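You operate a simulated robot arm through the tools that you are given. There is no shell and no other tool.

You are at the controls of a simulated robot arm. One attempt, no reset.

## Task
The dark block is in the vice: brush the rust off its top, then prime where the rust was.
Fine: the rim of the top may stay bare; both brushes go back. Set down upright: wire brush, paint brush. A coat counts when it lies all over at full strength: go over it till it gets no stronger. What is to be rubbed or washed off counts as gone when no trace of it is left.

It is judged by the outcome, as a careful person would: the job done as asked, and still so three seconds after it is handed in. It fails if anything else is knocked over, pushed out of place, dropped, spilled or broken.

## Robot
A 6-joint arm with a two-finger gripper, fixed in place. Base frame: the origin is at the foot of the arm, x ahead of it, y to its left, z up; the work surface is at about z = 880. Readings come in mm, degrees, newtons and seconds.
With the tool pointing down near the work surface it reaches from about 140 to 680 mm from the base axis. Its first joint turns from -66.0 to 66.0 degrees. Payload 2.45 kg.
The tool frame sits at the grasp point between the pads (the TCP): z along the fingers, y along the line on which they close. The tips reach 30 mm beyond it. Largest opening 106 mm; the body of the gripper starts 79 mm behind the TCP.
Orientation is told as [roll, pitch, yaw] about the base's x, y, z axes, in that order, counted from this pose: with the fingers straight down and closing along the base's y, the tool's x points along the base's -x, its y along +y and its z along -z.

## Interface
- The arm moves only by the tool servo_tool. Its argument "deltas" is a list of rows, each an object of numbers (a shift or turn left out is 0, a gripper value left out holds the last): "tx", "ty", "tz": the shift along the tool's x, y, z in m; "wx", "wy", "wz": the turn, a rotation vector about the tool's x, y, z in degrees; "fingers": the opening in per cent of the stroke, from 0 (shut) to 100 (fully open). In form: [{"tx": .., "ty": .., "tz": .., "wx": .., "wy": .., "wz": .., "fingers": ..}, ...]. A call has 1 to 20 rows; each row shifts and turns the commanded pose from where the row before left it, along the tool's axes as they then stand. Each row takes 0.2 s and may step no farther than 50 mm and 8.6 degrees from the row before; otherwise, or with a gripper value out of range, the whole call is refused. Where a pose cannot be reached the arm comes as near as it can. A force on the tool above 40 N (or 10 N above the force at the start of the call, whichever is more), or a blocked arm, ends the call early, and 0.2 s more pass. The fingers move at their own pace (about 153 mm/s each) and stop on an object; they squeeze with about 34 N. The grip force told is the motor's: it shows also when the fingers shut on nothing. Time passes only in rows, and 0.2 s behind the last, so rows that do not move let the fingers close. It gives the time, the measured TCP pose, the force on the tool (base axes), the opening and the grip force at its end, in the units of the frame above (readings bear some noise), with the torque about the TCP (base axes, N m) and any sound that the robot's microphone picked up.
- Cameras (640 x 400 px; columns grow to the right, rows downward): "scene" is fixed at [61.6, 417.9, 1416.3]; the picture's right is [-0.68, -0.73, 0.00], its down [-0.37, 0.35, -0.86] and it looks along [0.63, -0.59, -0.51] (base axes); focal length 226 px, centre (320, 200). "wrist" rides on the gripper at [76, -2, -106] in the tool frame; the picture's right is [0.02, 1.00, 0.00], its down [-0.78, 0.02, -0.62] and it looks along [-0.62, 0.01, 0.78] (tool axes); focal length 247 px, centre (320, 200). There is no depth. A picture from a camera that has moved, and an enlarged one, comes with that camera's place and axes in the base frame and with its lens. The place of the scene camera against the robot may be out by one fixed shift of up to 12 mm in any direction.
- snapshot(camera): a new picture of that camera. No time passes.
- enlarge(camera, box): a new picture of the part [left, top, right, bottom] of that camera's present view, enlarged. No time passes.
- hand_in(): hands the job in; it is judged then, once.

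Nothing tells you positions but the pictures and the camera data. Unless the task says otherwise, let go and move clear before handing in.

The tools are called after ">>>" as a command line: name --argument value ..., lists and objects as JSON in quotes. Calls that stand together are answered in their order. servo_tool: Moves the arm, as the interface text tells. Its arguments: {"type":"object","properties":{"deltas":{"type":"array","items":{"type":"object","properties":{"tx":{"type":"number"},"ty":{"type":"number"},"tz":{"type":"number"},"wx":{"type":"number"},"wy":{"type":"number"},"wz":{"type":"number"},"fingers":{"type":"number"}}}}},"required":["deltas"]} The other tools are called the same way: snapshot (camera) takes a picture; enlarge (camera, box) takes an enlarged picture of a part of a camera's view; hand_in () hands the job in.

At the start:

```text
t: 0.0
position: [313.7, 157.1, 1311.9]
tcp_rot: [0.1, -0.1, 0.0]
force: [0.1, -0.9, -0.2]
ft_torque: [-0.01, 0.02, -0.02]
opening: 105.7
grasp_force: 0.1
```

scene: 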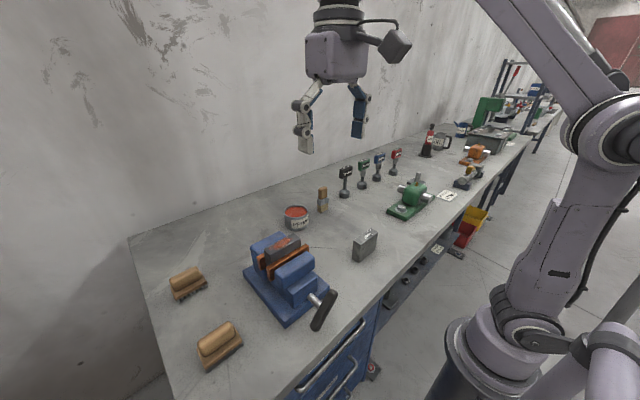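
wrist: 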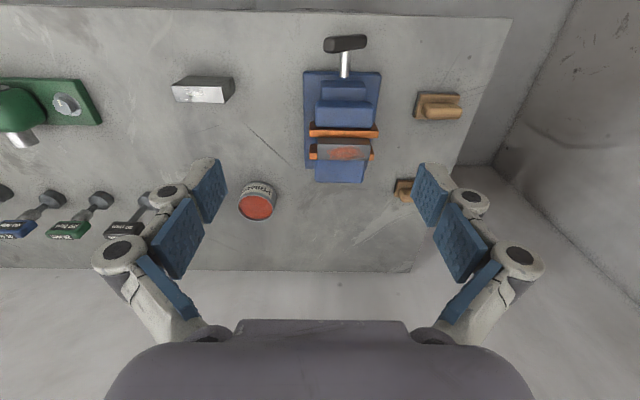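

I see a blue vice holding a dark block with a rust patch, two wooden-handled brushes on its left, a red paint tin with a brush beside it, and other objects. I'll look closer before moving.

>>> enlarge --camera "scene" --box '[150, 160, 390, 370]'

>>> enlarge --camera "wrist" --box '[160, 20, 480, 220]'

>>> enlarge --camera "scene" --box '[270, 140, 430, 240]'

>>> enlarge --camera "scene" --box '[150, 240, 270, 370]'

```text
1.90 times, centred on (270, 265) of scene
camera zoom: at [61.6, 417.9, 1416.3], right [-0.68, -0.73, 0.0], down [-0.37, 0.35, -0.86], along [0.63, -0.59, -0.51], focal length 431 px, centre (415, 76)
```

zoom: 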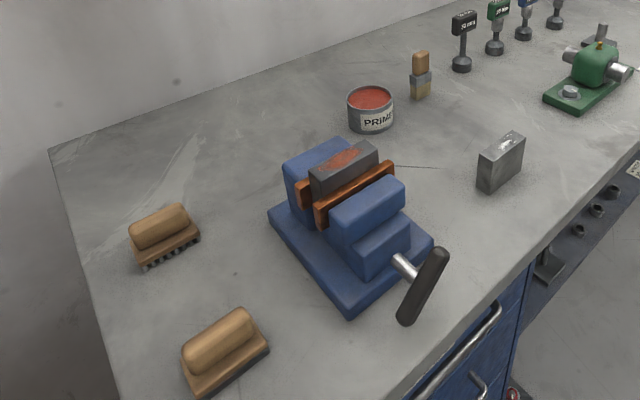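

```text
2.00 times, centred on (320, 120) of wrist
camera zoom: at [238.3, 154.9, 1418.5], right [-0.02, 1.0, 0.0], down [0.78, 0.02, 0.62], along [0.62, 0.01, -0.78], focal length 494 px, centre (320, 360)
```

zoom: 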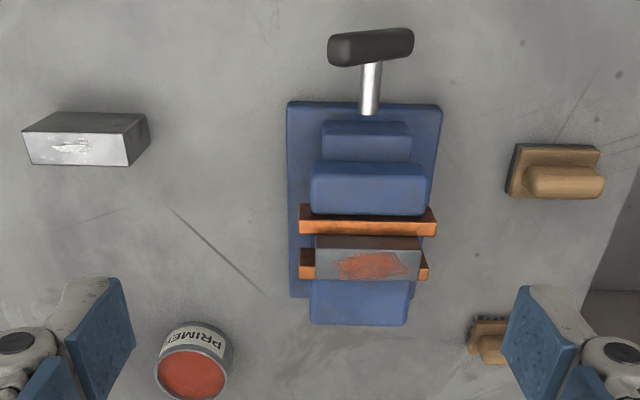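

```text
4.00 times, centred on (350, 190) of scene
camera zoom: at [61.6, 417.9, 1416.3], right [-0.68, -0.73, 0.0], down [-0.37, 0.35, -0.86], along [0.63, -0.59, -0.51], focal length 905 px, centre (200, 240)
```

zoom: 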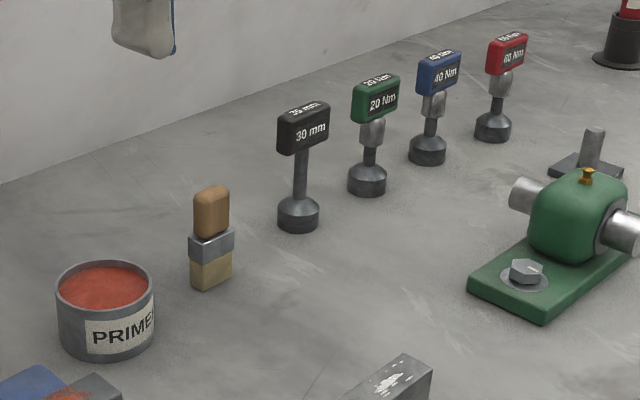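

```text
3.08 times, centred on (210, 305) of scene
camera zoom: at [61.6, 417.9, 1416.3], right [-0.68, -0.73, 0.0], down [-0.37, 0.35, -0.86], along [0.63, -0.59, -0.51], focal length 696 px, centre (658, -123)
```

zoom: 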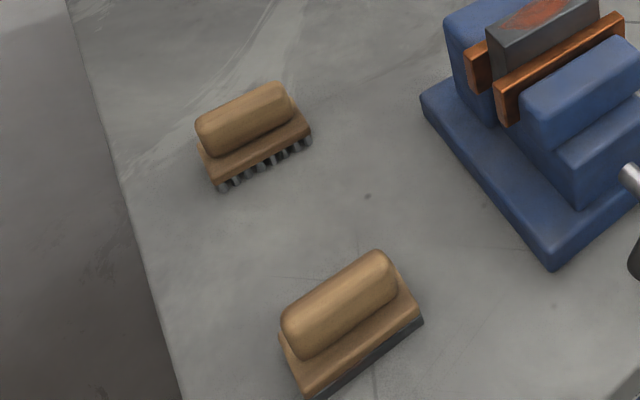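

The vice block sits around (432, 198), with its top near z≈1040. The primer tin is near (645, 0), with the paint brush upright beside it, and the two wooden tools are near y≈390. I'll move over for a closer look at the wooden tools.

>>> servo_tool --deltas '[{"tx": -0.006, "ty": 0.029, "tz": 0.018}, {"tx": -0.006, "ty": 0.029, "tz": 0.018}, {"tx": -0.006, "ty": 0.029, "tz": 0.018}, {"tx": -0.006, "ty": 0.029, "tz": 0.018}, {"tx": -0.006, "ty": 0.029, "tz": 0.018}, {"tx": -0.006, "ty": 0.029, "tz": 0.018}, {}]'

>>> snapshot --camera "wrist"

>>> snapshot --camera "scene"

```text
t: 1.6
position: [350.9, 331.0, 1204.1]
tcp_rot: [0.1, -0.1, 0.0]
force: [0.3, 0.4, 0.7]
ft_torque: [0.02, 0.0, -0.01]
opening: 105.8
grasp_force: 0.0
```

```text
taken
camera wrist: at [274.0, 330.3, 1310.6], right [-0.02, 1.0, 0.0], down [0.78, 0.02, 0.62], along [0.62, 0.01, -0.78], focal length 247 px, centre (320, 200)
```

wrist: 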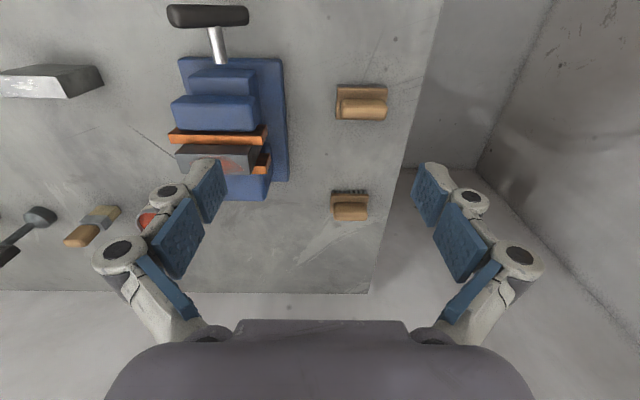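

```text
taken
```

scene: 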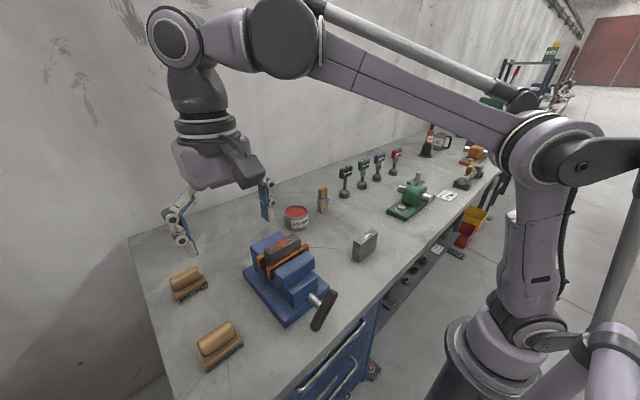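

>>> enlarge --camera "wrist" --box '[310, 70, 410, 240]'

>>> enlarge --camera "wrist" --box '[150, 40, 310, 220]'

```text
2.35 times, centred on (360, 155) of wrist
camera zoom: at [274.0, 330.3, 1310.6], right [-0.02, 1.0, 0.0], down [0.78, 0.02, 0.62], along [0.62, 0.01, -0.78], focal length 581 px, centre (226, 306)
```

zoom: 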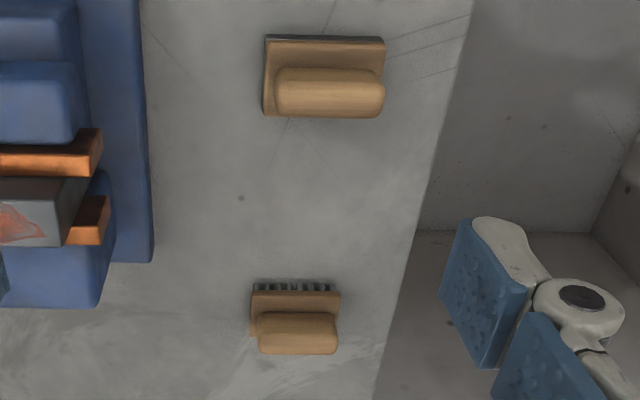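

```text
2.22 times, centred on (230, 130) of wrist
camera zoom: at [274.0, 330.3, 1310.6], right [-0.02, 1.0, 0.0], down [0.78, 0.02, 0.62], along [0.62, 0.01, -0.78], focal length 549 px, centre (520, 356)
```

zoom: 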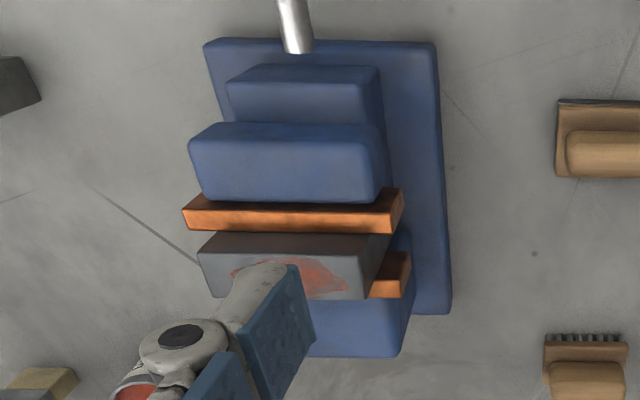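

The far-left tool with metal tufts is the wire brush, at about (604, 396). The nearer one has a solid dark sole, so it isn't the wire brush. I'll hover nearer to the wire brush to measure it.

>>> servo_tool --deltas '[{"tx": -0.03, "ty": 0.009, "tz": 0.018}, {"tx": -0.03, "ty": 0.009, "tz": 0.018}, {"tx": -0.03, "ty": 0.009, "tz": 0.018}, {"tx": -0.03, "ty": 0.009, "tz": 0.018}, {"tx": -0.03, "ty": 0.009, "tz": 0.018}, {"tx": -0.03, "ty": 0.009, "tz": 0.018}, {}]'

>>> snapshot --camera "wrist"

>>> snapshot --camera "scene"

```text
t: 3.2
position: [509.9, 373.4, 1093.6]
tcp_rot: [0.1, -0.1, 0.0]
force: [0.2, 0.3, 0.4]
ft_torque: [-0.03, 0.02, 0.02]
opening: 105.8
grasp_force: 0.1
out of reach, approached as far as the arm can: row 5, 6
```

```text
taken
camera wrist: at [432.8, 371.4, 1200.6], right [-0.02, 1.0, 0.0], down [0.78, 0.02, 0.62], along [0.62, 0.01, -0.78], focal length 247 px, centre (320, 200)
```

wrist: 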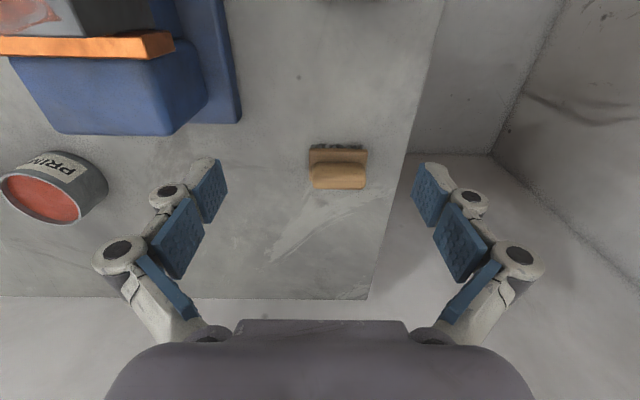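

```text
taken
```

scene: 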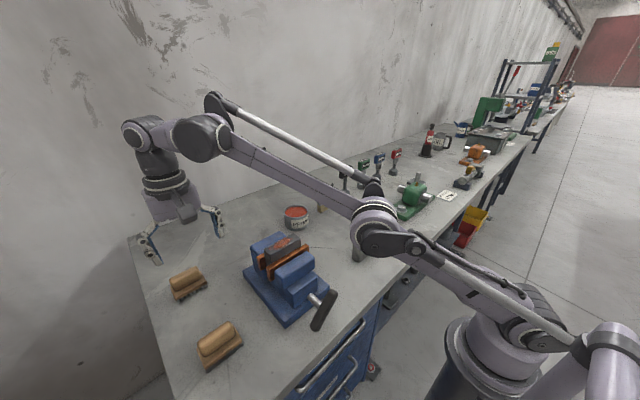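

>>> enlarge --camera "wrist" --box '[280, 130, 400, 205]'

>>> enlarge --camera "scene" --box '[155, 255, 219, 305]'

>>> enlarge --camera "scene" --box '[240, 220, 340, 300]'

```text
5.33 times, centred on (340, 168) of wrist
camera zoom: at [432.8, 371.4, 1200.6], right [-0.02, 1.0, 0.0], down [0.78, 0.02, 0.62], along [0.62, 0.01, -0.78], focal length 1317 px, centre (213, 373)
```

zoom: 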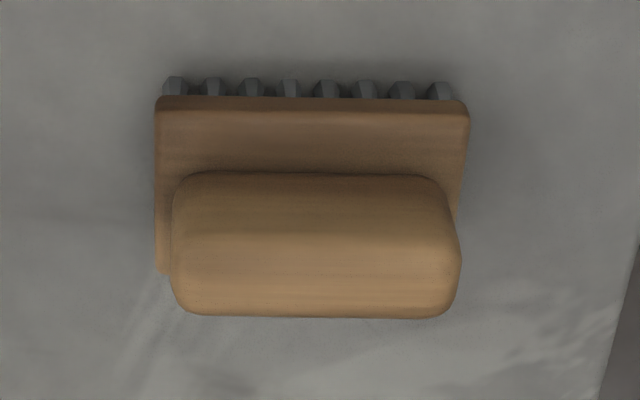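

```text
8.00 times, centred on (187, 280) of scene
camera zoom: at [61.6, 417.9, 1416.3], right [-0.68, -0.73, 0.0], down [-0.37, 0.35, -0.86], along [0.63, -0.59, -0.51], focal length 1810 px, centre (1384, -440)
```

zoom: 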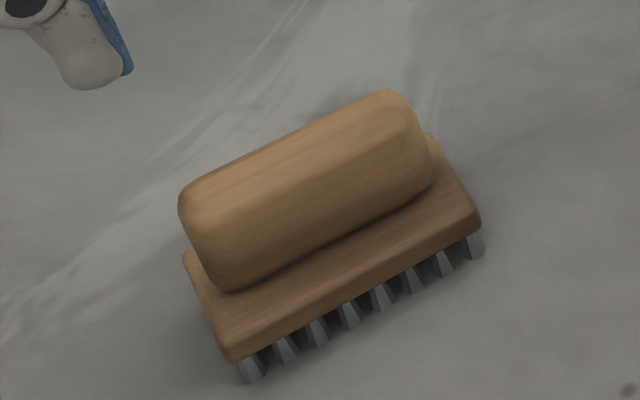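

```text
5.00 times, centred on (290, 260) of scene
camera zoom: at [61.6, 417.9, 1416.3], right [-0.68, -0.73, 0.0], down [-0.37, 0.35, -0.86], along [0.63, -0.59, -0.51], focal length 1131 px, centre (470, -100)
```

zoom: 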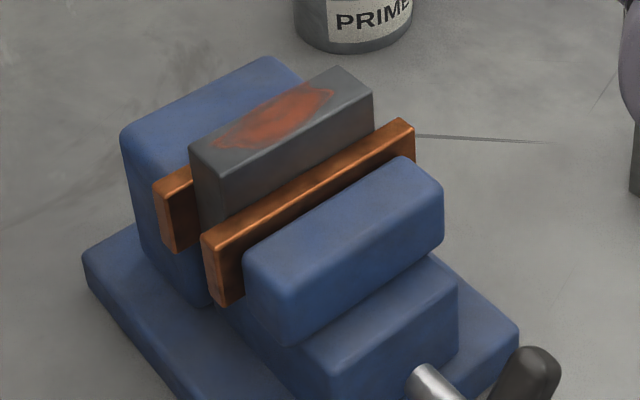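

The wire brush board is about 78×46 mm, centred near (608, 397) with its long side along y, and the handle top is around z≈935–945. That is past the straight-down reach, so I'll pitch the tool outward about 20° and check the reach and view.

>>> servo_tool --deltas '[{"wy": -6.7}, {"wy": -6.7}, {"wy": -6.6}, {}]'

>>> snapshot --camera "wrist"

```text
t: 4.2
position: [507.3, 372.2, 1092.4]
tcp_rot: [0.1, -20.1, 0.0]
force: [0.2, -0.8, -0.2]
ft_torque: [0.03, -0.01, -0.01]
opening: 106.1
grasp_force: 0.2
```

```text
taken
camera wrist: at [400.3, 370.9, 1167.8], right [-0.02, 1.0, -0.01], down [0.52, 0.02, 0.85], along [0.85, 0.01, -0.52], focal length 247 px, centre (320, 200)
```

wrist: 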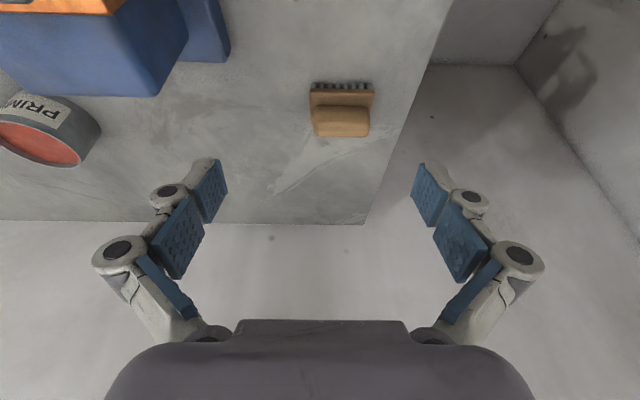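

>>> enlarge --camera "wrist" --box '[292, 70, 392, 150]'

```text
5.00 times, centred on (342, 110) of wrist
camera zoom: at [400.3, 370.9, 1167.8], right [-0.02, 1.0, -0.01], down [0.52, 0.02, 0.85], along [0.85, 0.01, -0.52], focal length 1235 px, centre (210, 650)
```

zoom: 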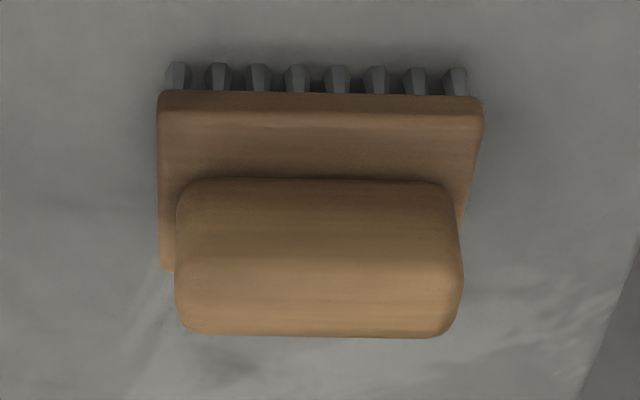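

The tilt worked. My refined estimate for the brush is a handle spanning x≈594–622, y≈363–433 and z≈905–944, with a board about 78 mm long. I'll move to a hover about 60 mm back along the tool axis.

>>> servo_tool --deltas '[{"tx": -0.0095, "ty": 0.00645, "tz": 0.029}, {"tx": -0.0095, "ty": 0.00645, "tz": 0.029}, {"tx": -0.0095, "ty": 0.00645, "tz": 0.029}, {"tx": -0.0095, "ty": 0.00645, "tz": 0.029}, {}]'

>>> snapshot --camera "wrist"

>>> snapshot --camera "scene"

```text
t: 5.4
position: [583.1, 398.7, 997.6]
tcp_rot: [0.0, -20.1, -0.1]
force: [-0.2, -0.2, -0.6]
ft_torque: [-0.02, 0.03, 0.0]
opening: 106.0
grasp_force: 0.2
```

```text
taken
camera wrist: at [476.4, 397.0, 1072.1], right [-0.02, 1.0, -0.01], down [0.52, 0.02, 0.85], along [0.85, 0.01, -0.52], focal length 247 px, centre (320, 200)
```

wrist: 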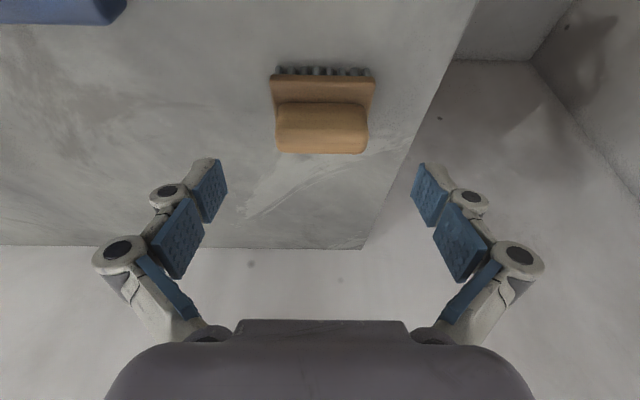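

```text
taken
```

scene: 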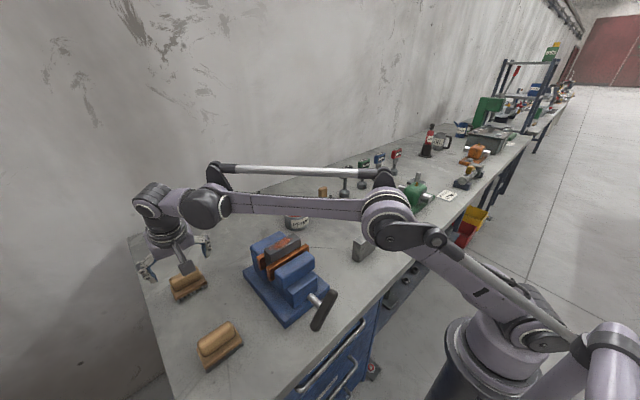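

The hover was reached, and the fingers straddle the handle symmetrically. I'll descend along the tool axis to the grip height.

>>> servo_tool --deltas '[{"tz": 0.02}, {"tz": 0.02}, {"tz": 0.018}, {}]'

>>> snapshot --camera "wrist"

>>> enlarge --camera "scene" --box '[120, 180, 280, 310]'

```text
t: 6.4
position: [604.6, 397.3, 942.9]
tcp_rot: [0.1, -20.1, -0.1]
force: [0.1, 0.1, -0.6]
ft_torque: [0.05, 0.0, 0.02]
opening: 106.1
grasp_force: 0.1
```

```text
taken
camera wrist: at [496.0, 397.0, 1017.2], right [-0.02, 1.0, -0.01], down [0.52, 0.02, 0.85], along [0.85, 0.01, -0.52], focal length 247 px, centre (320, 200)
```

wrist: 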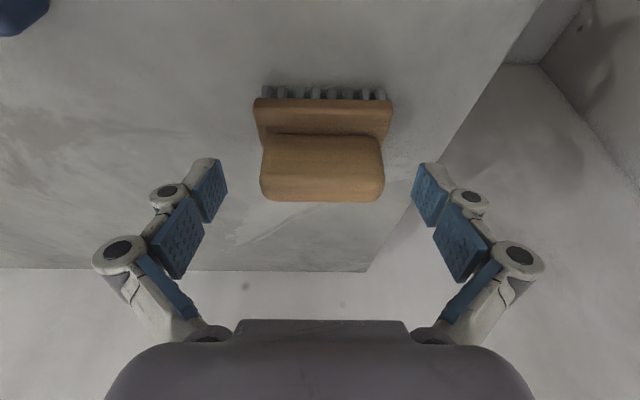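

```text
3.08 times, centred on (200, 245) of scene
camera zoom: at [61.6, 417.9, 1416.3], right [-0.68, -0.73, 0.0], down [-0.37, 0.35, -0.86], along [0.63, -0.59, -0.51], focal length 696 px, centre (689, 62)
```

zoom: 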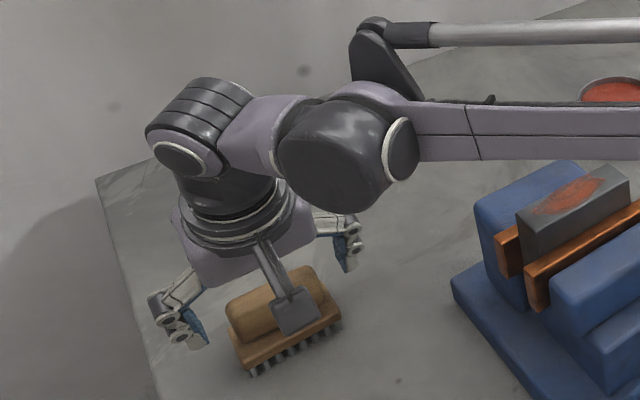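

>>> servo_tool --deltas '[{"tx": 0.003, "tz": 0.004}, {}]'

>>> servo_tool --deltas '[{"fingers": 65}, {"fingers": 55}, {"fingers": 0}, {"fingers": 0}, {"fingers": 0}]'

>>> snapshot --camera "wrist"

```text
t: 7.0
position: [601.8, 398.0, 939.0]
tcp_rot: [0.1, -20.1, 0.0]
force: [0.0, 0.2, -0.5]
ft_torque: [-0.03, -0.01, 0.01]
opening: 105.9
grasp_force: 0.0
```

```text
t: 8.2
position: [601.8, 397.6, 936.7]
tcp_rot: [0.2, -20.1, -0.1]
force: [-1.0, 3.6, 6.6]
ft_torque: [0.35, 0.0, 0.05]
opening: 69.8
grasp_force: 34.3
```

```text
taken
camera wrist: at [493.9, 397.2, 1013.0], right [-0.02, 1.0, -0.01], down [0.52, 0.02, 0.85], along [0.85, 0.01, -0.52], focal length 247 px, centre (320, 200)
```

wrist: 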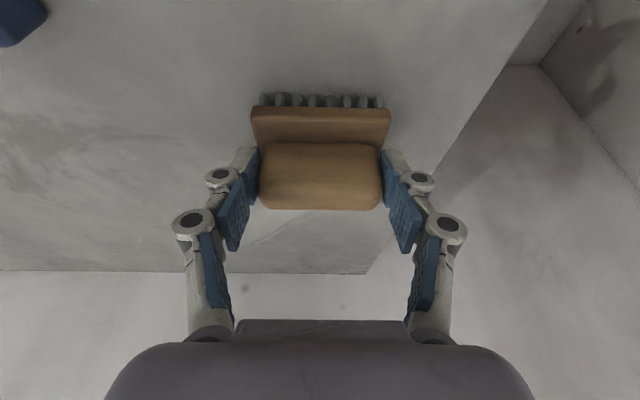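

The brush is gripped with a 69.8 mm opening. I'll lift it straight up and check that it stays level.

>>> servo_tool --deltas '[{"tx": -0.0034, "tz": -0.0094}, {"tx": -0.0069, "tz": -0.0188}, {"tx": -0.0103, "tz": -0.0282}, {"tx": -0.0103, "tz": -0.0282}, {}]'

>>> snapshot --camera "wrist"

>>> enlarge --camera "scene" --box '[120, 160, 280, 310]'

```text
t: 9.4
position: [602.1, 399.2, 1029.0]
tcp_rot: [0.1, -20.2, 0.0]
force: [-0.6, 0.4, -3.4]
ft_torque: [0.05, 0.02, 0.0]
opening: 69.1
grasp_force: 34.3
```

```text
taken
camera wrist: at [494.0, 397.7, 1102.8], right [-0.02, 1.0, -0.01], down [0.52, 0.02, 0.85], along [0.85, 0.01, -0.52], focal length 247 px, centre (320, 200)
```

wrist: 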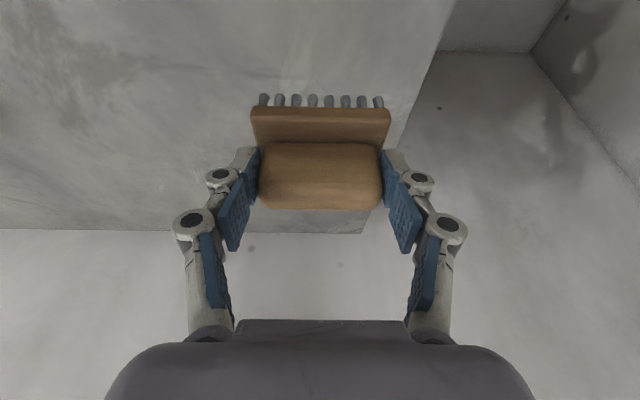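

```text
2.67 times, centred on (200, 235) of scene
camera zoom: at [61.7, 417.9, 1416.3], right [-0.68, -0.73, 0.0], down [-0.37, 0.35, -0.86], along [0.63, -0.59, -0.51], focal length 603 px, centre (640, 107)
```

zoom: 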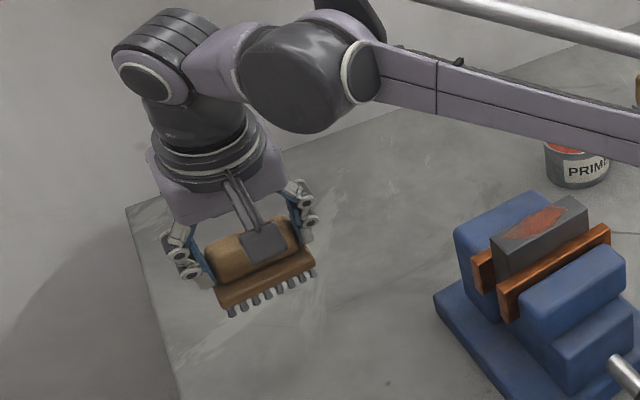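

The brush hangs level in the grip. I'll carry it up and over to a hover above the vice, with enough clearance to localise the block from there.

>>> servo_tool --deltas '[{"tx": 0.0108, "ty": -0.0201, "tz": -0.02}, {"tx": 0.0108, "ty": -0.0201, "tz": -0.02}, {"tx": 0.0108, "ty": -0.0201, "tz": -0.02}, {"tx": 0.0108, "ty": -0.0201, "tz": -0.02}, {"tx": 0.0108, "ty": -0.0201, "tz": -0.02}, {"tx": 0.0108, "ty": -0.0201, "tz": -0.02}, {"tx": 0.0108, "ty": -0.0201, "tz": -0.02}, {"tx": 0.0108, "ty": -0.0201, "tz": -0.02}, {"tx": 0.0108, "ty": -0.0201, "tz": -0.02}, {"tx": 0.0108, "ty": -0.0201, "tz": -0.02}, {}]'

>>> snapshot --camera "wrist"

>>> snapshot --camera "scene"

```text
t: 11.8
position: [432.9, 196.9, 1178.4]
tcp_rot: [0.2, -20.0, -0.1]
force: [0.1, -0.6, -2.5]
ft_torque: [0.0, 0.03, -0.02]
opening: 69.5
grasp_force: 34.0
```

```text
taken
camera wrist: at [324.3, 195.8, 1253.1], right [-0.02, 1.0, -0.01], down [0.52, 0.02, 0.85], along [0.85, 0.01, -0.52], focal length 247 px, centre (320, 200)
```

wrist: 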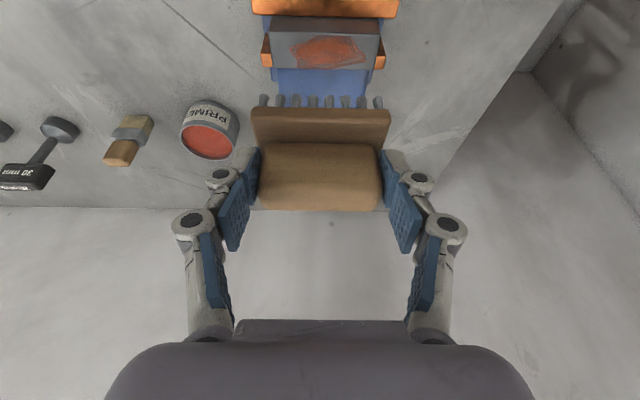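

```text
taken
```

scene: 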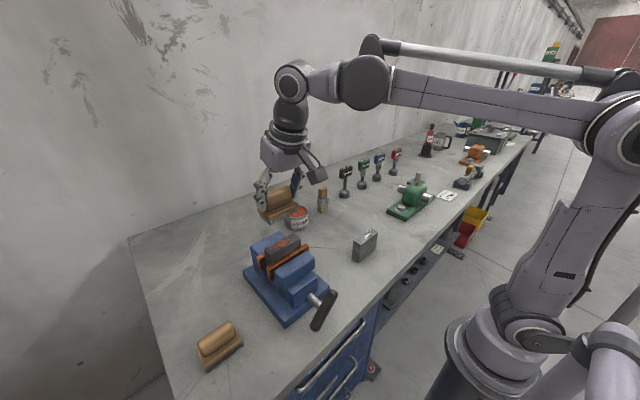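

>>> enlarge --camera "wrist" --box '[240, 0, 400, 100]'

>>> enlarge --camera "wrist" --box '[90, 80, 250, 180]'

```text
4.00 times, centred on (320, 50) of wrist
camera zoom: at [324.3, 195.8, 1253.1], right [-0.02, 1.0, -0.01], down [0.52, 0.02, 0.85], along [0.85, 0.01, -0.52], focal length 988 px, centre (320, 800)
```

zoom: 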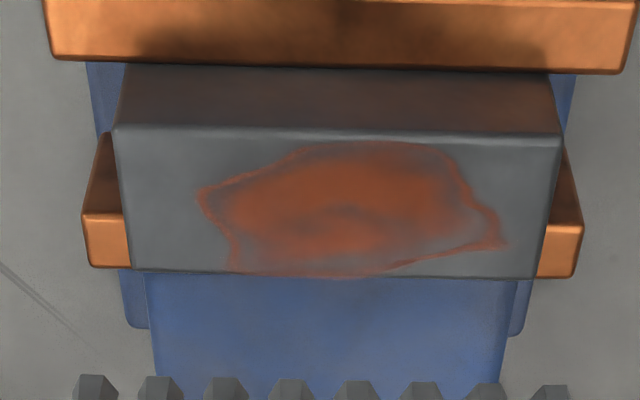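

```text
4.00 times, centred on (170, 130) of wrist
camera zoom: at [324.3, 195.8, 1253.1], right [-0.02, 1.0, -0.01], down [0.52, 0.02, 0.85], along [0.85, 0.01, -0.52], focal length 988 px, centre (920, 480)
```

zoom: 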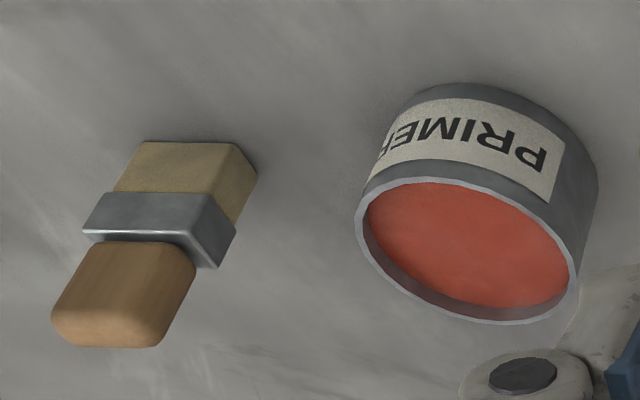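

The block top spans about x 424–453 and y 154–243, with rust over y≈169–235. I'll check how high the blue rear jaw stands relative to the block top before lowering.

>>> enlarge --camera "scene" --box '[240, 225, 320, 285]'

```text
6.67 times, centred on (280, 255) of scene
camera zoom: at [61.6, 417.9, 1416.3], right [-0.68, -0.73, 0.0], down [-0.37, 0.35, -0.86], along [0.63, -0.59, -0.51], focal length 1508 px, centre (587, -167)
```

zoom: 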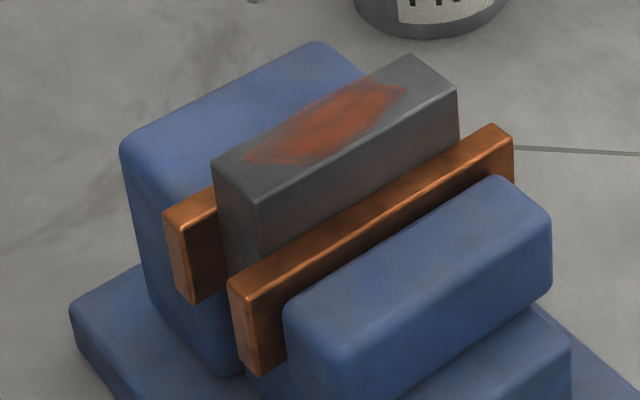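

The jaws are clearly lower than the block top, so the brush can come straight down. I'll lower it to just above the expected contact height.

>>> servo_tool --deltas '[{"tx": 0.0086, "ty": 0.002, "tz": 0.0235}, {"tx": 0.0086, "ty": 0.002, "tz": 0.0235}, {"tx": 0.0068, "ty": 0.001, "tz": 0.0188}, {}]'

>>> snapshot --camera "wrist"

>>> enlarge --camera "scene" --box '[220, 180, 340, 300]'

```text
t: 12.8
position: [431.2, 204.1, 1108.2]
tcp_rot: [0.1, -20.0, 0.0]
force: [1.1, -0.6, -2.2]
ft_torque: [0.03, 0.04, 0.01]
opening: 69.4
grasp_force: 34.1
```

```text
taken
camera wrist: at [324.3, 201.2, 1183.2], right [-0.02, 1.0, -0.01], down [0.52, 0.02, 0.85], along [0.85, 0.01, -0.52], focal length 247 px, centre (320, 200)
```

wrist: 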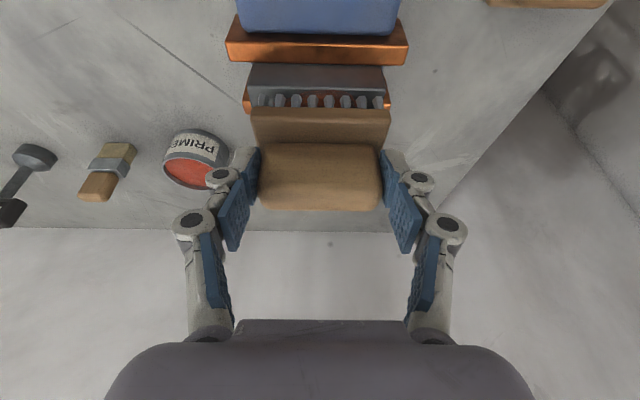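

```text
3.33 times, centred on (280, 240) of scene
camera zoom: at [61.6, 417.9, 1416.3], right [-0.68, -0.73, 0.0], down [-0.37, 0.35, -0.86], along [0.63, -0.59, -0.51], focal length 754 px, centre (453, 67)
```

zoom: 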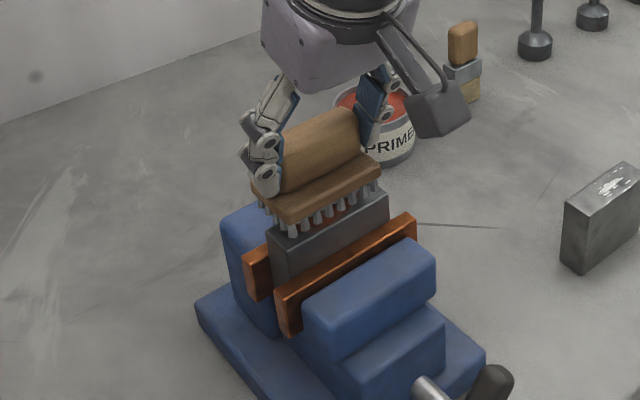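

>>> enlarge --camera "wrist" --box '[240, 50, 400, 150]'

>>> enlarge --camera "scene" --box '[255, 215, 335, 275]'

```text
4.00 times, centred on (320, 100) of wrist
camera zoom: at [324.3, 201.2, 1183.2], right [-0.02, 1.0, -0.01], down [0.52, 0.02, 0.85], along [0.85, 0.01, -0.52], focal length 988 px, centre (320, 600)
```

zoom: 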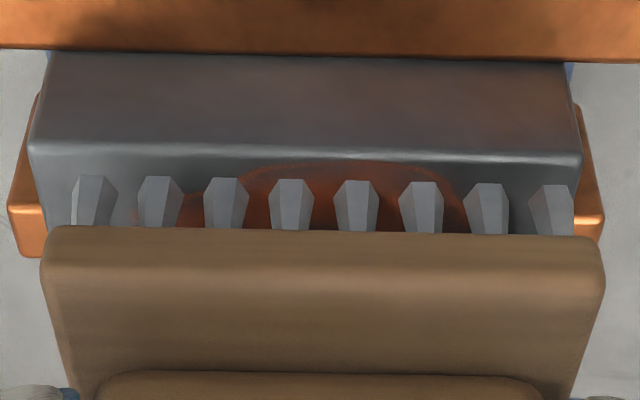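

```text
6.67 times, centred on (295, 245) of scene
camera zoom: at [61.6, 417.9, 1416.3], right [-0.68, -0.73, 0.0], down [-0.37, 0.35, -0.86], along [0.63, -0.59, -0.51], focal length 1508 px, centre (487, -100)
```

zoom: 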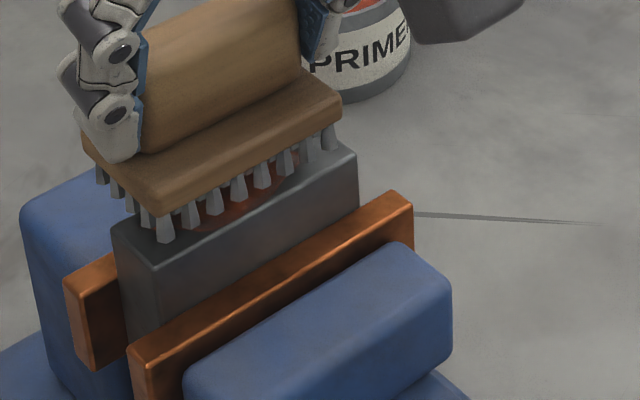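

The block top is at z≈1040 and spans x 421–450, y 155–242. The bristle tips are about 11 mm above it, so I'll lower to first contact.

>>> servo_tool --deltas '[{"tx": 0.0017, "ty": -0.001, "tz": 0.0047}, {"tx": 0.0014, "ty": -0.001, "tz": 0.0038}, {}]'

>>> servo_tool --deltas '[{"tx": 0.0004, "tz": 0.0011}, {"tx": 0.0004, "tz": 0.0011}, {}]'

```text
t: 13.6
position: [431.3, 200.5, 1099.7]
tcp_rot: [0.1, -20.1, 0.0]
force: [0.1, -0.7, -2.7]
ft_torque: [-0.02, 0.02, 0.0]
opening: 69.6
grasp_force: 33.8
```

```text
t: 14.4
position: [431.4, 200.5, 1097.6]
tcp_rot: [0.2, -20.2, 0.0]
force: [-3.1, -1.3, 24.7]
ft_torque: [0.13, 0.2, -0.12]
opening: 69.6
grasp_force: 33.7
```

Contact made at TCP z≈1098, at about 27 N. I'll ease off a little and start scrubbing with short strokes along y.

>>> servo_tool --deltas '[{"tx": -0.00017, "tz": -0.00047}, {"ty": 0.004}, {"ty": 0.005}, {"ty": 0.005}, {"ty": -0.006}, {"ty": -0.008}, {"ty": -0.008}, {"ty": -0.006}, {"ty": 0.006}, {"ty": 0.008}, {"ty": 0.008}, {"ty": 0.006}, {"ty": -0.006}, {"ty": -0.008}, {}]'

>>> snapshot --camera "wrist"

```text
t: 17.6
position: [432.5, 199.3, 1097.6]
tcp_rot: [0.1, -20.1, 0.0]
force: [0.1, 2.7, 5.4]
ft_torque: [-0.03, -0.05, 0.02]
opening: 69.7
grasp_force: 33.8
```

```text
taken
camera wrist: at [324.0, 199.0, 1172.7], right [-0.02, 1.0, -0.01], down [0.52, 0.02, 0.85], along [0.85, 0.01, -0.52], focal length 247 px, centre (320, 200)
```

wrist: 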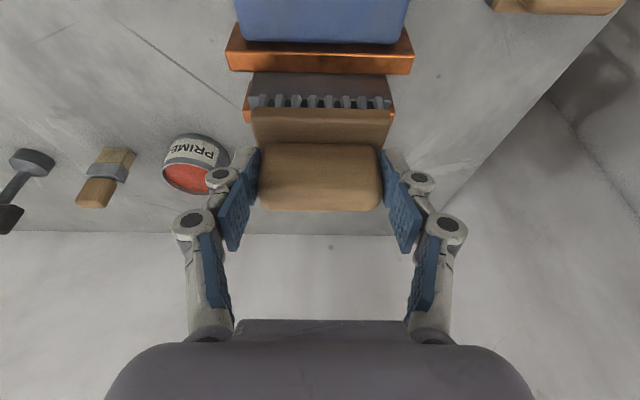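

The force is steady at about 8 N. I'll continue with more strokes, shifting a little in x to cover the gaps between tuft rows.

>>> servo_tool --deltas '[{"ty": -0.008}, {"ty": -0.006}, {"tx": -0.0028, "tz": 0.001, "ty": 0.004}, {"ty": 0.008}, {"ty": 0.008}, {"ty": 0.008}, {"ty": -0.008}, {"ty": -0.008}, {"ty": -0.008}, {"ty": -0.004}, {"tx": 0.0028, "tz": -0.001, "ty": 0.004}, {"tx": 0.0028, "tz": -0.001, "ty": 0.008}, {"ty": 0.008}, {"ty": 0.008}, {"ty": -0.008}, {"ty": -0.008}, {"ty": -0.008}, {"ty": 0.008}, {"tx": 0.0019, "tz": -0.0007, "ty": 0.006}, {}]'

>>> servo_tool --deltas '[{"ty": 0.008}, {"ty": -0.008}, {"ty": -0.008}, {"ty": -0.008}, {"ty": 0.008}, {"ty": 0.008}, {"ty": 0.008}, {"tx": -0.0037, "tz": 0.0014}, {"ty": -0.008}, {"ty": -0.008}, {"ty": -0.008}, {"ty": 0.008}, {"ty": 0.008}, {"ty": 0.004}, {}]'

```text
t: 21.8
position: [427.9, 205.2, 1099.1]
tcp_rot: [0.0, -20.1, 0.0]
force: [0.7, -2.9, 4.8]
ft_torque: [0.0, -0.19, -0.11]
opening: 69.4
grasp_force: 33.8
```

```text
t: 25.0
position: [429.6, 207.6, 1098.4]
tcp_rot: [0.0, -20.0, 0.0]
force: [-0.1, -1.0, 0.2]
ft_torque: [-0.13, -0.05, -0.03]
opening: 69.4
grasp_force: 34.2
```

I'll lift off and inspect the block top.

>>> servo_tool --deltas '[{"tx": -0.0086, "ty": -0.002, "tz": -0.0235}, {"tx": -0.0086, "ty": -0.002, "tz": -0.0235}, {"tx": -0.0103, "ty": -0.002, "tz": -0.0282}, {}]'

>>> enlarge --camera "wrist" --box '[240, 0, 400, 100]'

>>> enlarge --camera "scene" --box '[240, 225, 320, 285]'

```text
t: 26.0
position: [429.6, 203.9, 1177.8]
tcp_rot: [0.1, -20.2, 0.0]
force: [0.1, 0.5, -1.7]
ft_torque: [0.01, 0.01, -0.01]
opening: 69.4
grasp_force: 34.5
```

```text
4.00 times, centred on (320, 50) of wrist
camera zoom: at [322.8, 201.4, 1252.5], right [-0.02, 1.0, -0.01], down [0.52, 0.02, 0.85], along [0.85, 0.01, -0.52], focal length 988 px, centre (320, 800)
```

zoom: 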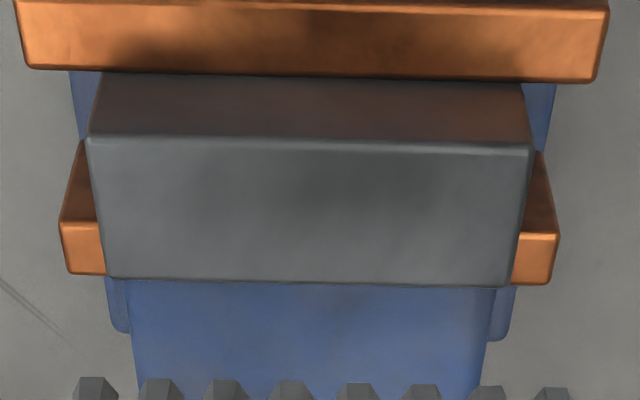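

```text
6.67 times, centred on (280, 255) of scene
camera zoom: at [61.7, 417.9, 1416.3], right [-0.68, -0.73, 0.0], down [-0.37, 0.35, -0.86], along [0.63, -0.59, -0.51], focal length 1508 px, centre (587, -167)
```

zoom: 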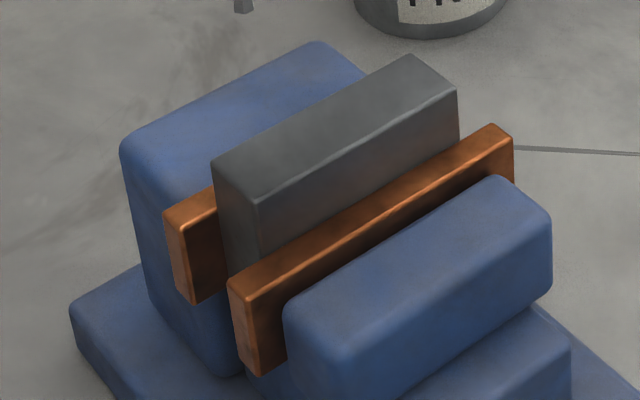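

The rust looks gone. I'll zoom in further to check for faint traces.

>>> enlarge --camera "wrist" --box '[260, 28, 320, 74]'

>>> enlarge --camera "wrist" --box '[316, 28, 376, 74]'

>>> enlarge --camera "scene" --box '[260, 228, 305, 258]'

```text
8.70 times, centred on (290, 51) of wrist
camera zoom: at [322.8, 201.4, 1252.5], right [-0.02, 1.0, -0.01], down [0.52, 0.02, 0.85], along [0.85, 0.01, -0.52], focal length 2148 px, centre (581, 1496)
```

zoom: 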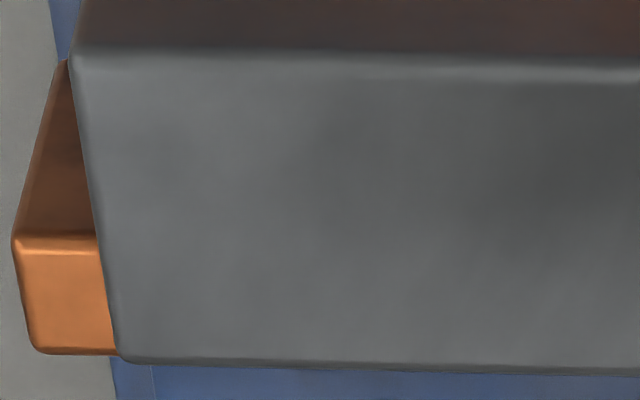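

```text
8.70 times, centred on (346, 51) of wrist
camera zoom: at [322.8, 201.4, 1252.5], right [-0.02, 1.0, -0.01], down [0.52, 0.02, 0.85], along [0.85, 0.01, -0.52], focal length 2148 px, centre (94, 1496)
```

zoom: 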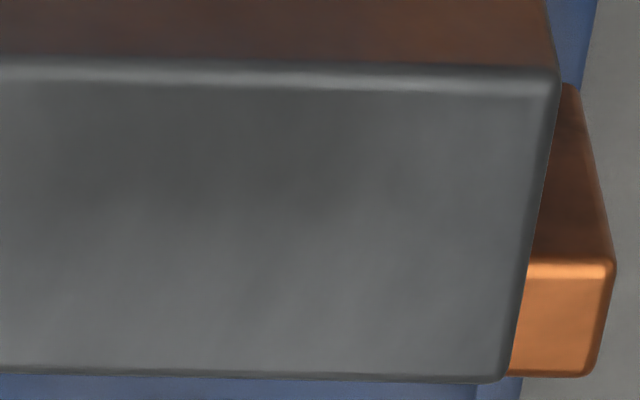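

```text
13.33 times, centred on (282, 243) of scene
camera zoom: at [61.7, 417.9, 1416.3], right [-0.68, -0.73, 0.0], down [-0.37, 0.35, -0.86], along [0.63, -0.59, -0.51], focal length 3017 px, centre (820, -373)
```

zoom: 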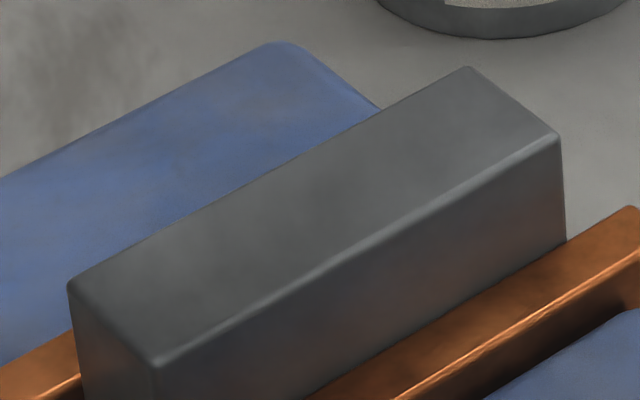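

No trace is visible, but I'll make one more insurance pass over the whole area, including the far edge, before returning the brush.

>>> servo_tool --deltas '[{"tx": 0.0086, "tz": 0.0235}, {"tx": 0.0086, "tz": 0.0235}, {"tx": 0.0068, "tz": 0.0188}, {"tx": 0.0024, "tz": 0.0066}, {}]'

>>> servo_tool --deltas '[{"tx": -0.0033, "tz": 0.0022}, {}]'

```text
t: 27.2
position: [429.9, 202.1, 1099.8]
tcp_rot: [0.2, -20.0, 0.1]
force: [-0.1, 0.3, -2.2]
ft_torque: [0.05, 0.03, 0.01]
opening: 69.5
grasp_force: 34.0
```

```text
t: 27.8
position: [433.3, 201.5, 1099.9]
tcp_rot: [0.1, -20.1, 0.1]
force: [-0.9, 1.0, -2.5]
ft_torque: [0.0, 0.0, -0.01]
opening: 69.4
grasp_force: 34.2
```

>>> servo_tool --deltas '[{"tx": 0.0004, "tz": 0.0011}, {}]'

>>> servo_tool --deltas '[{"ty": 0.006}, {"ty": 0.008}, {"ty": -0.008}, {"ty": -0.008}, {"ty": -0.008}, {"ty": -0.004}, {"tx": 0.002, "tz": -0.0007, "ty": 0.006}, {"ty": 0.008}, {"ty": 0.008}, {"ty": 0.006}, {"ty": -0.008}, {"ty": -0.008}, {"ty": -0.008}, {"tx": 0.002, "tz": -0.0007, "ty": 0.004}, {"ty": 0.008}, {"ty": 0.008}, {"ty": 0.006}, {"ty": -0.008}, {"ty": -0.006}, {}]'

```text
t: 28.4
position: [434.1, 202.8, 1099.1]
tcp_rot: [0.1, -20.1, 0.0]
force: [-1.2, 0.1, -2.3]
ft_torque: [-0.02, 0.02, 0.01]
opening: 69.9
grasp_force: 33.4
```

```text
t: 32.6
position: [430.7, 203.1, 1099.3]
tcp_rot: [0.1, -20.1, 0.0]
force: [0.1, -0.1, -2.6]
ft_torque: [0.01, 0.05, 0.01]
opening: 69.6
grasp_force: 33.8
```

>>> servo_tool --deltas '[{"tx": 0.0004, "tz": 0.0011}, {"tx": 0.0001, "tz": 0.0003}, {}]'

>>> servo_tool --deltas '[{"ty": 0.006}, {"ty": 0.008}, {"ty": -0.008}, {"ty": -0.008}, {"ty": -0.008}, {"ty": -0.004}, {"tx": -0.002, "tz": 0.0007, "ty": 0.006}, {"ty": 0.008}, {"ty": 0.008}, {"ty": 0.006}, {"ty": -0.008}, {"ty": -0.008}, {"ty": -0.008}, {"tx": -0.002, "tz": 0.0007, "ty": 0.004}, {"ty": 0.008}, {"ty": 0.008}, {"ty": 0.006}, {"ty": -0.008}, {"ty": -0.006}, {}]'

```text
t: 33.4
position: [431.2, 203.3, 1097.6]
tcp_rot: [0.0, -20.1, 0.0]
force: [-3.6, -2.4, 19.9]
ft_torque: [-0.24, 0.15, 0.0]
opening: 69.3
grasp_force: 34.4
```

```text
t: 37.6
position: [436.0, 206.8, 1097.3]
tcp_rot: [0.0, -20.0, 0.0]
force: [0.6, 1.4, 2.8]
ft_torque: [-0.1, -0.04, 0.02]
opening: 69.3
grasp_force: 34.0
```

Good pass with firm contact. I'll lift and do a final check of the surface.

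>>> servo_tool --deltas '[{"tx": -0.0034, "tz": -0.0094}, {"tx": -0.0086, "ty": -0.002, "tz": -0.0235}, {"tx": -0.0086, "ty": -0.002, "tz": -0.0235}, {"tx": -0.0069, "ty": -0.002, "tz": -0.0188}, {}]'

>>> enlarge --camera "wrist" --box '[250, 20, 390, 90]'

>>> snapshot --camera "wrist"

```text
t: 38.8
position: [434.1, 200.0, 1177.6]
tcp_rot: [0.1, -20.1, 0.0]
force: [0.5, 0.4, -2.8]
ft_torque: [0.04, 0.02, -0.02]
opening: 69.4
grasp_force: 33.6
```

```text
4.57 times, centred on (320, 55) of wrist
camera zoom: at [326.8, 198.1, 1252.9], right [-0.02, 1.0, -0.01], down [0.52, 0.02, 0.85], along [0.85, 0.01, -0.52], focal length 1129 px, centre (320, 863)
```

zoom: 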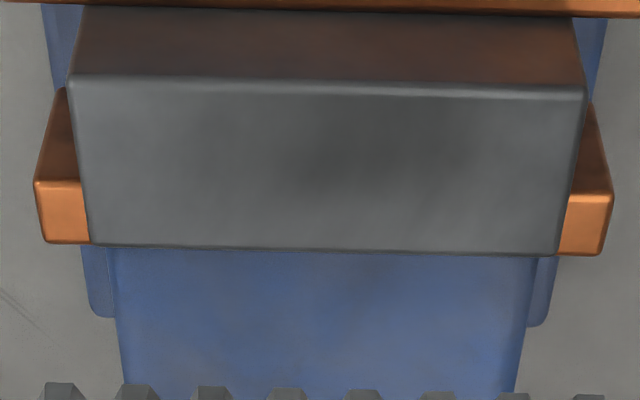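

```text
taken
camera wrist: at [326.8, 198.1, 1252.9], right [-0.02, 1.0, -0.01], down [0.52, 0.02, 0.85], along [0.85, 0.01, -0.52], focal length 247 px, centre (320, 200)
```

wrist: 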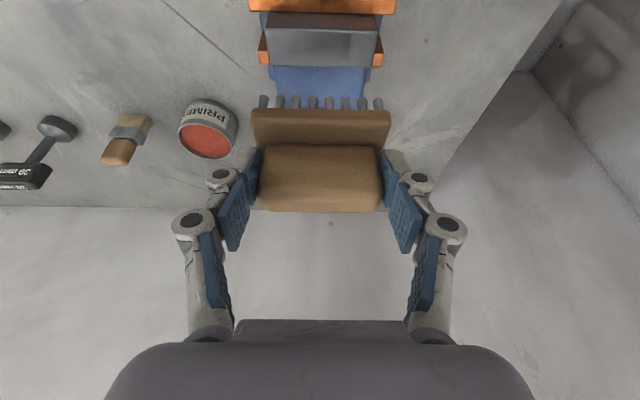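

The top is clean bare metal. I'll take the wire brush back to its original spot along the same path.

>>> servo_tool --deltas '[{"tx": -0.0107, "ty": 0.0198, "tz": 0.0196}, {"tx": -0.0107, "ty": 0.0198, "tz": 0.0196}, {"tx": -0.0107, "ty": 0.0198, "tz": 0.0196}, {"tx": -0.0107, "ty": 0.0198, "tz": 0.0196}, {"tx": -0.0107, "ty": 0.0198, "tz": 0.0196}, {"tx": -0.0107, "ty": 0.0198, "tz": 0.0196}, {"tx": -0.0107, "ty": 0.0198, "tz": 0.0196}, {"tx": -0.0107, "ty": 0.0198, "tz": 0.0196}, {"tx": -0.0107, "ty": 0.0198, "tz": 0.0196}, {"tx": -0.0107, "ty": 0.0198, "tz": 0.0196}, {}]'

```text
t: 41.2
position: [601.7, 397.7, 1031.0]
tcp_rot: [-0.1, -20.2, 0.0]
force: [1.0, -0.7, -2.2]
ft_torque: [-0.03, 0.05, -0.02]
opening: 69.1
grasp_force: 33.6
```

>>> servo_tool --deltas '[{"tx": 0.0103, "tz": 0.0282}, {"tx": 0.0103, "tz": 0.0282}, {"tx": 0.0068, "tz": 0.0188}, {"tx": 0.0027, "tz": 0.0075}, {}]'

>>> snapshot --camera "wrist"

```text
t: 42.4
position: [602.2, 398.2, 941.5]
tcp_rot: [0.1, -20.0, 0.0]
force: [0.5, 0.4, -2.4]
ft_torque: [0.02, 0.0, -0.02]
opening: 69.4
grasp_force: 34.4
```

```text
taken
camera wrist: at [494.5, 396.3, 1016.5], right [-0.02, 1.0, -0.01], down [0.52, 0.02, 0.85], along [0.85, 0.01, -0.52], focal length 247 px, centre (320, 200)
```

wrist: 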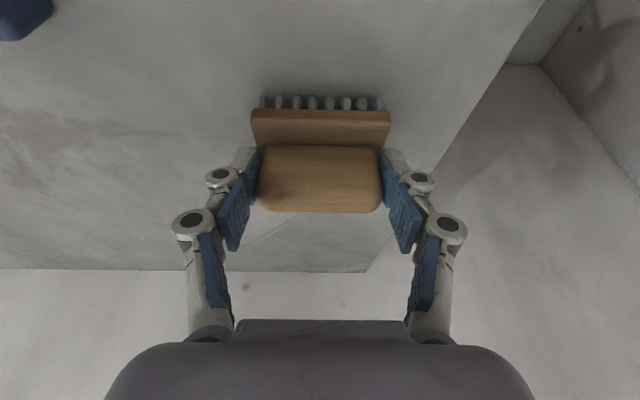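

>>> servo_tool --deltas '[{"tx": 0.0007, "tz": 0.0019}, {"tx": 0.0003, "tz": 0.0009}, {}]'

```text
t: 43.2
position: [603.0, 398.0, 940.0]
tcp_rot: [0.1, -20.1, 0.0]
force: [-0.6, 0.4, -3.2]
ft_torque: [-0.01, 0.01, 0.04]
opening: 69.1
grasp_force: 33.6
```

>>> servo_tool --deltas '[{"tx": 0.0005, "tz": 0.0014}, {}]'

>>> servo_tool --deltas '[{"tx": 0.0004, "tz": 0.001}, {}]'

```text
t: 43.8
position: [602.9, 398.7, 937.4]
tcp_rot: [0.1, -20.1, 0.0]
force: [0.6, -0.6, -3.4]
ft_torque: [0.03, 0.0, -0.02]
opening: 69.7
grasp_force: 34.1
```

```text
t: 44.4
position: [603.4, 397.8, 937.8]
tcp_rot: [0.0, -20.2, 0.0]
force: [-1.2, 1.0, 5.8]
ft_torque: [-0.36, -0.09, -0.07]
opening: 69.5
grasp_force: 34.2
```

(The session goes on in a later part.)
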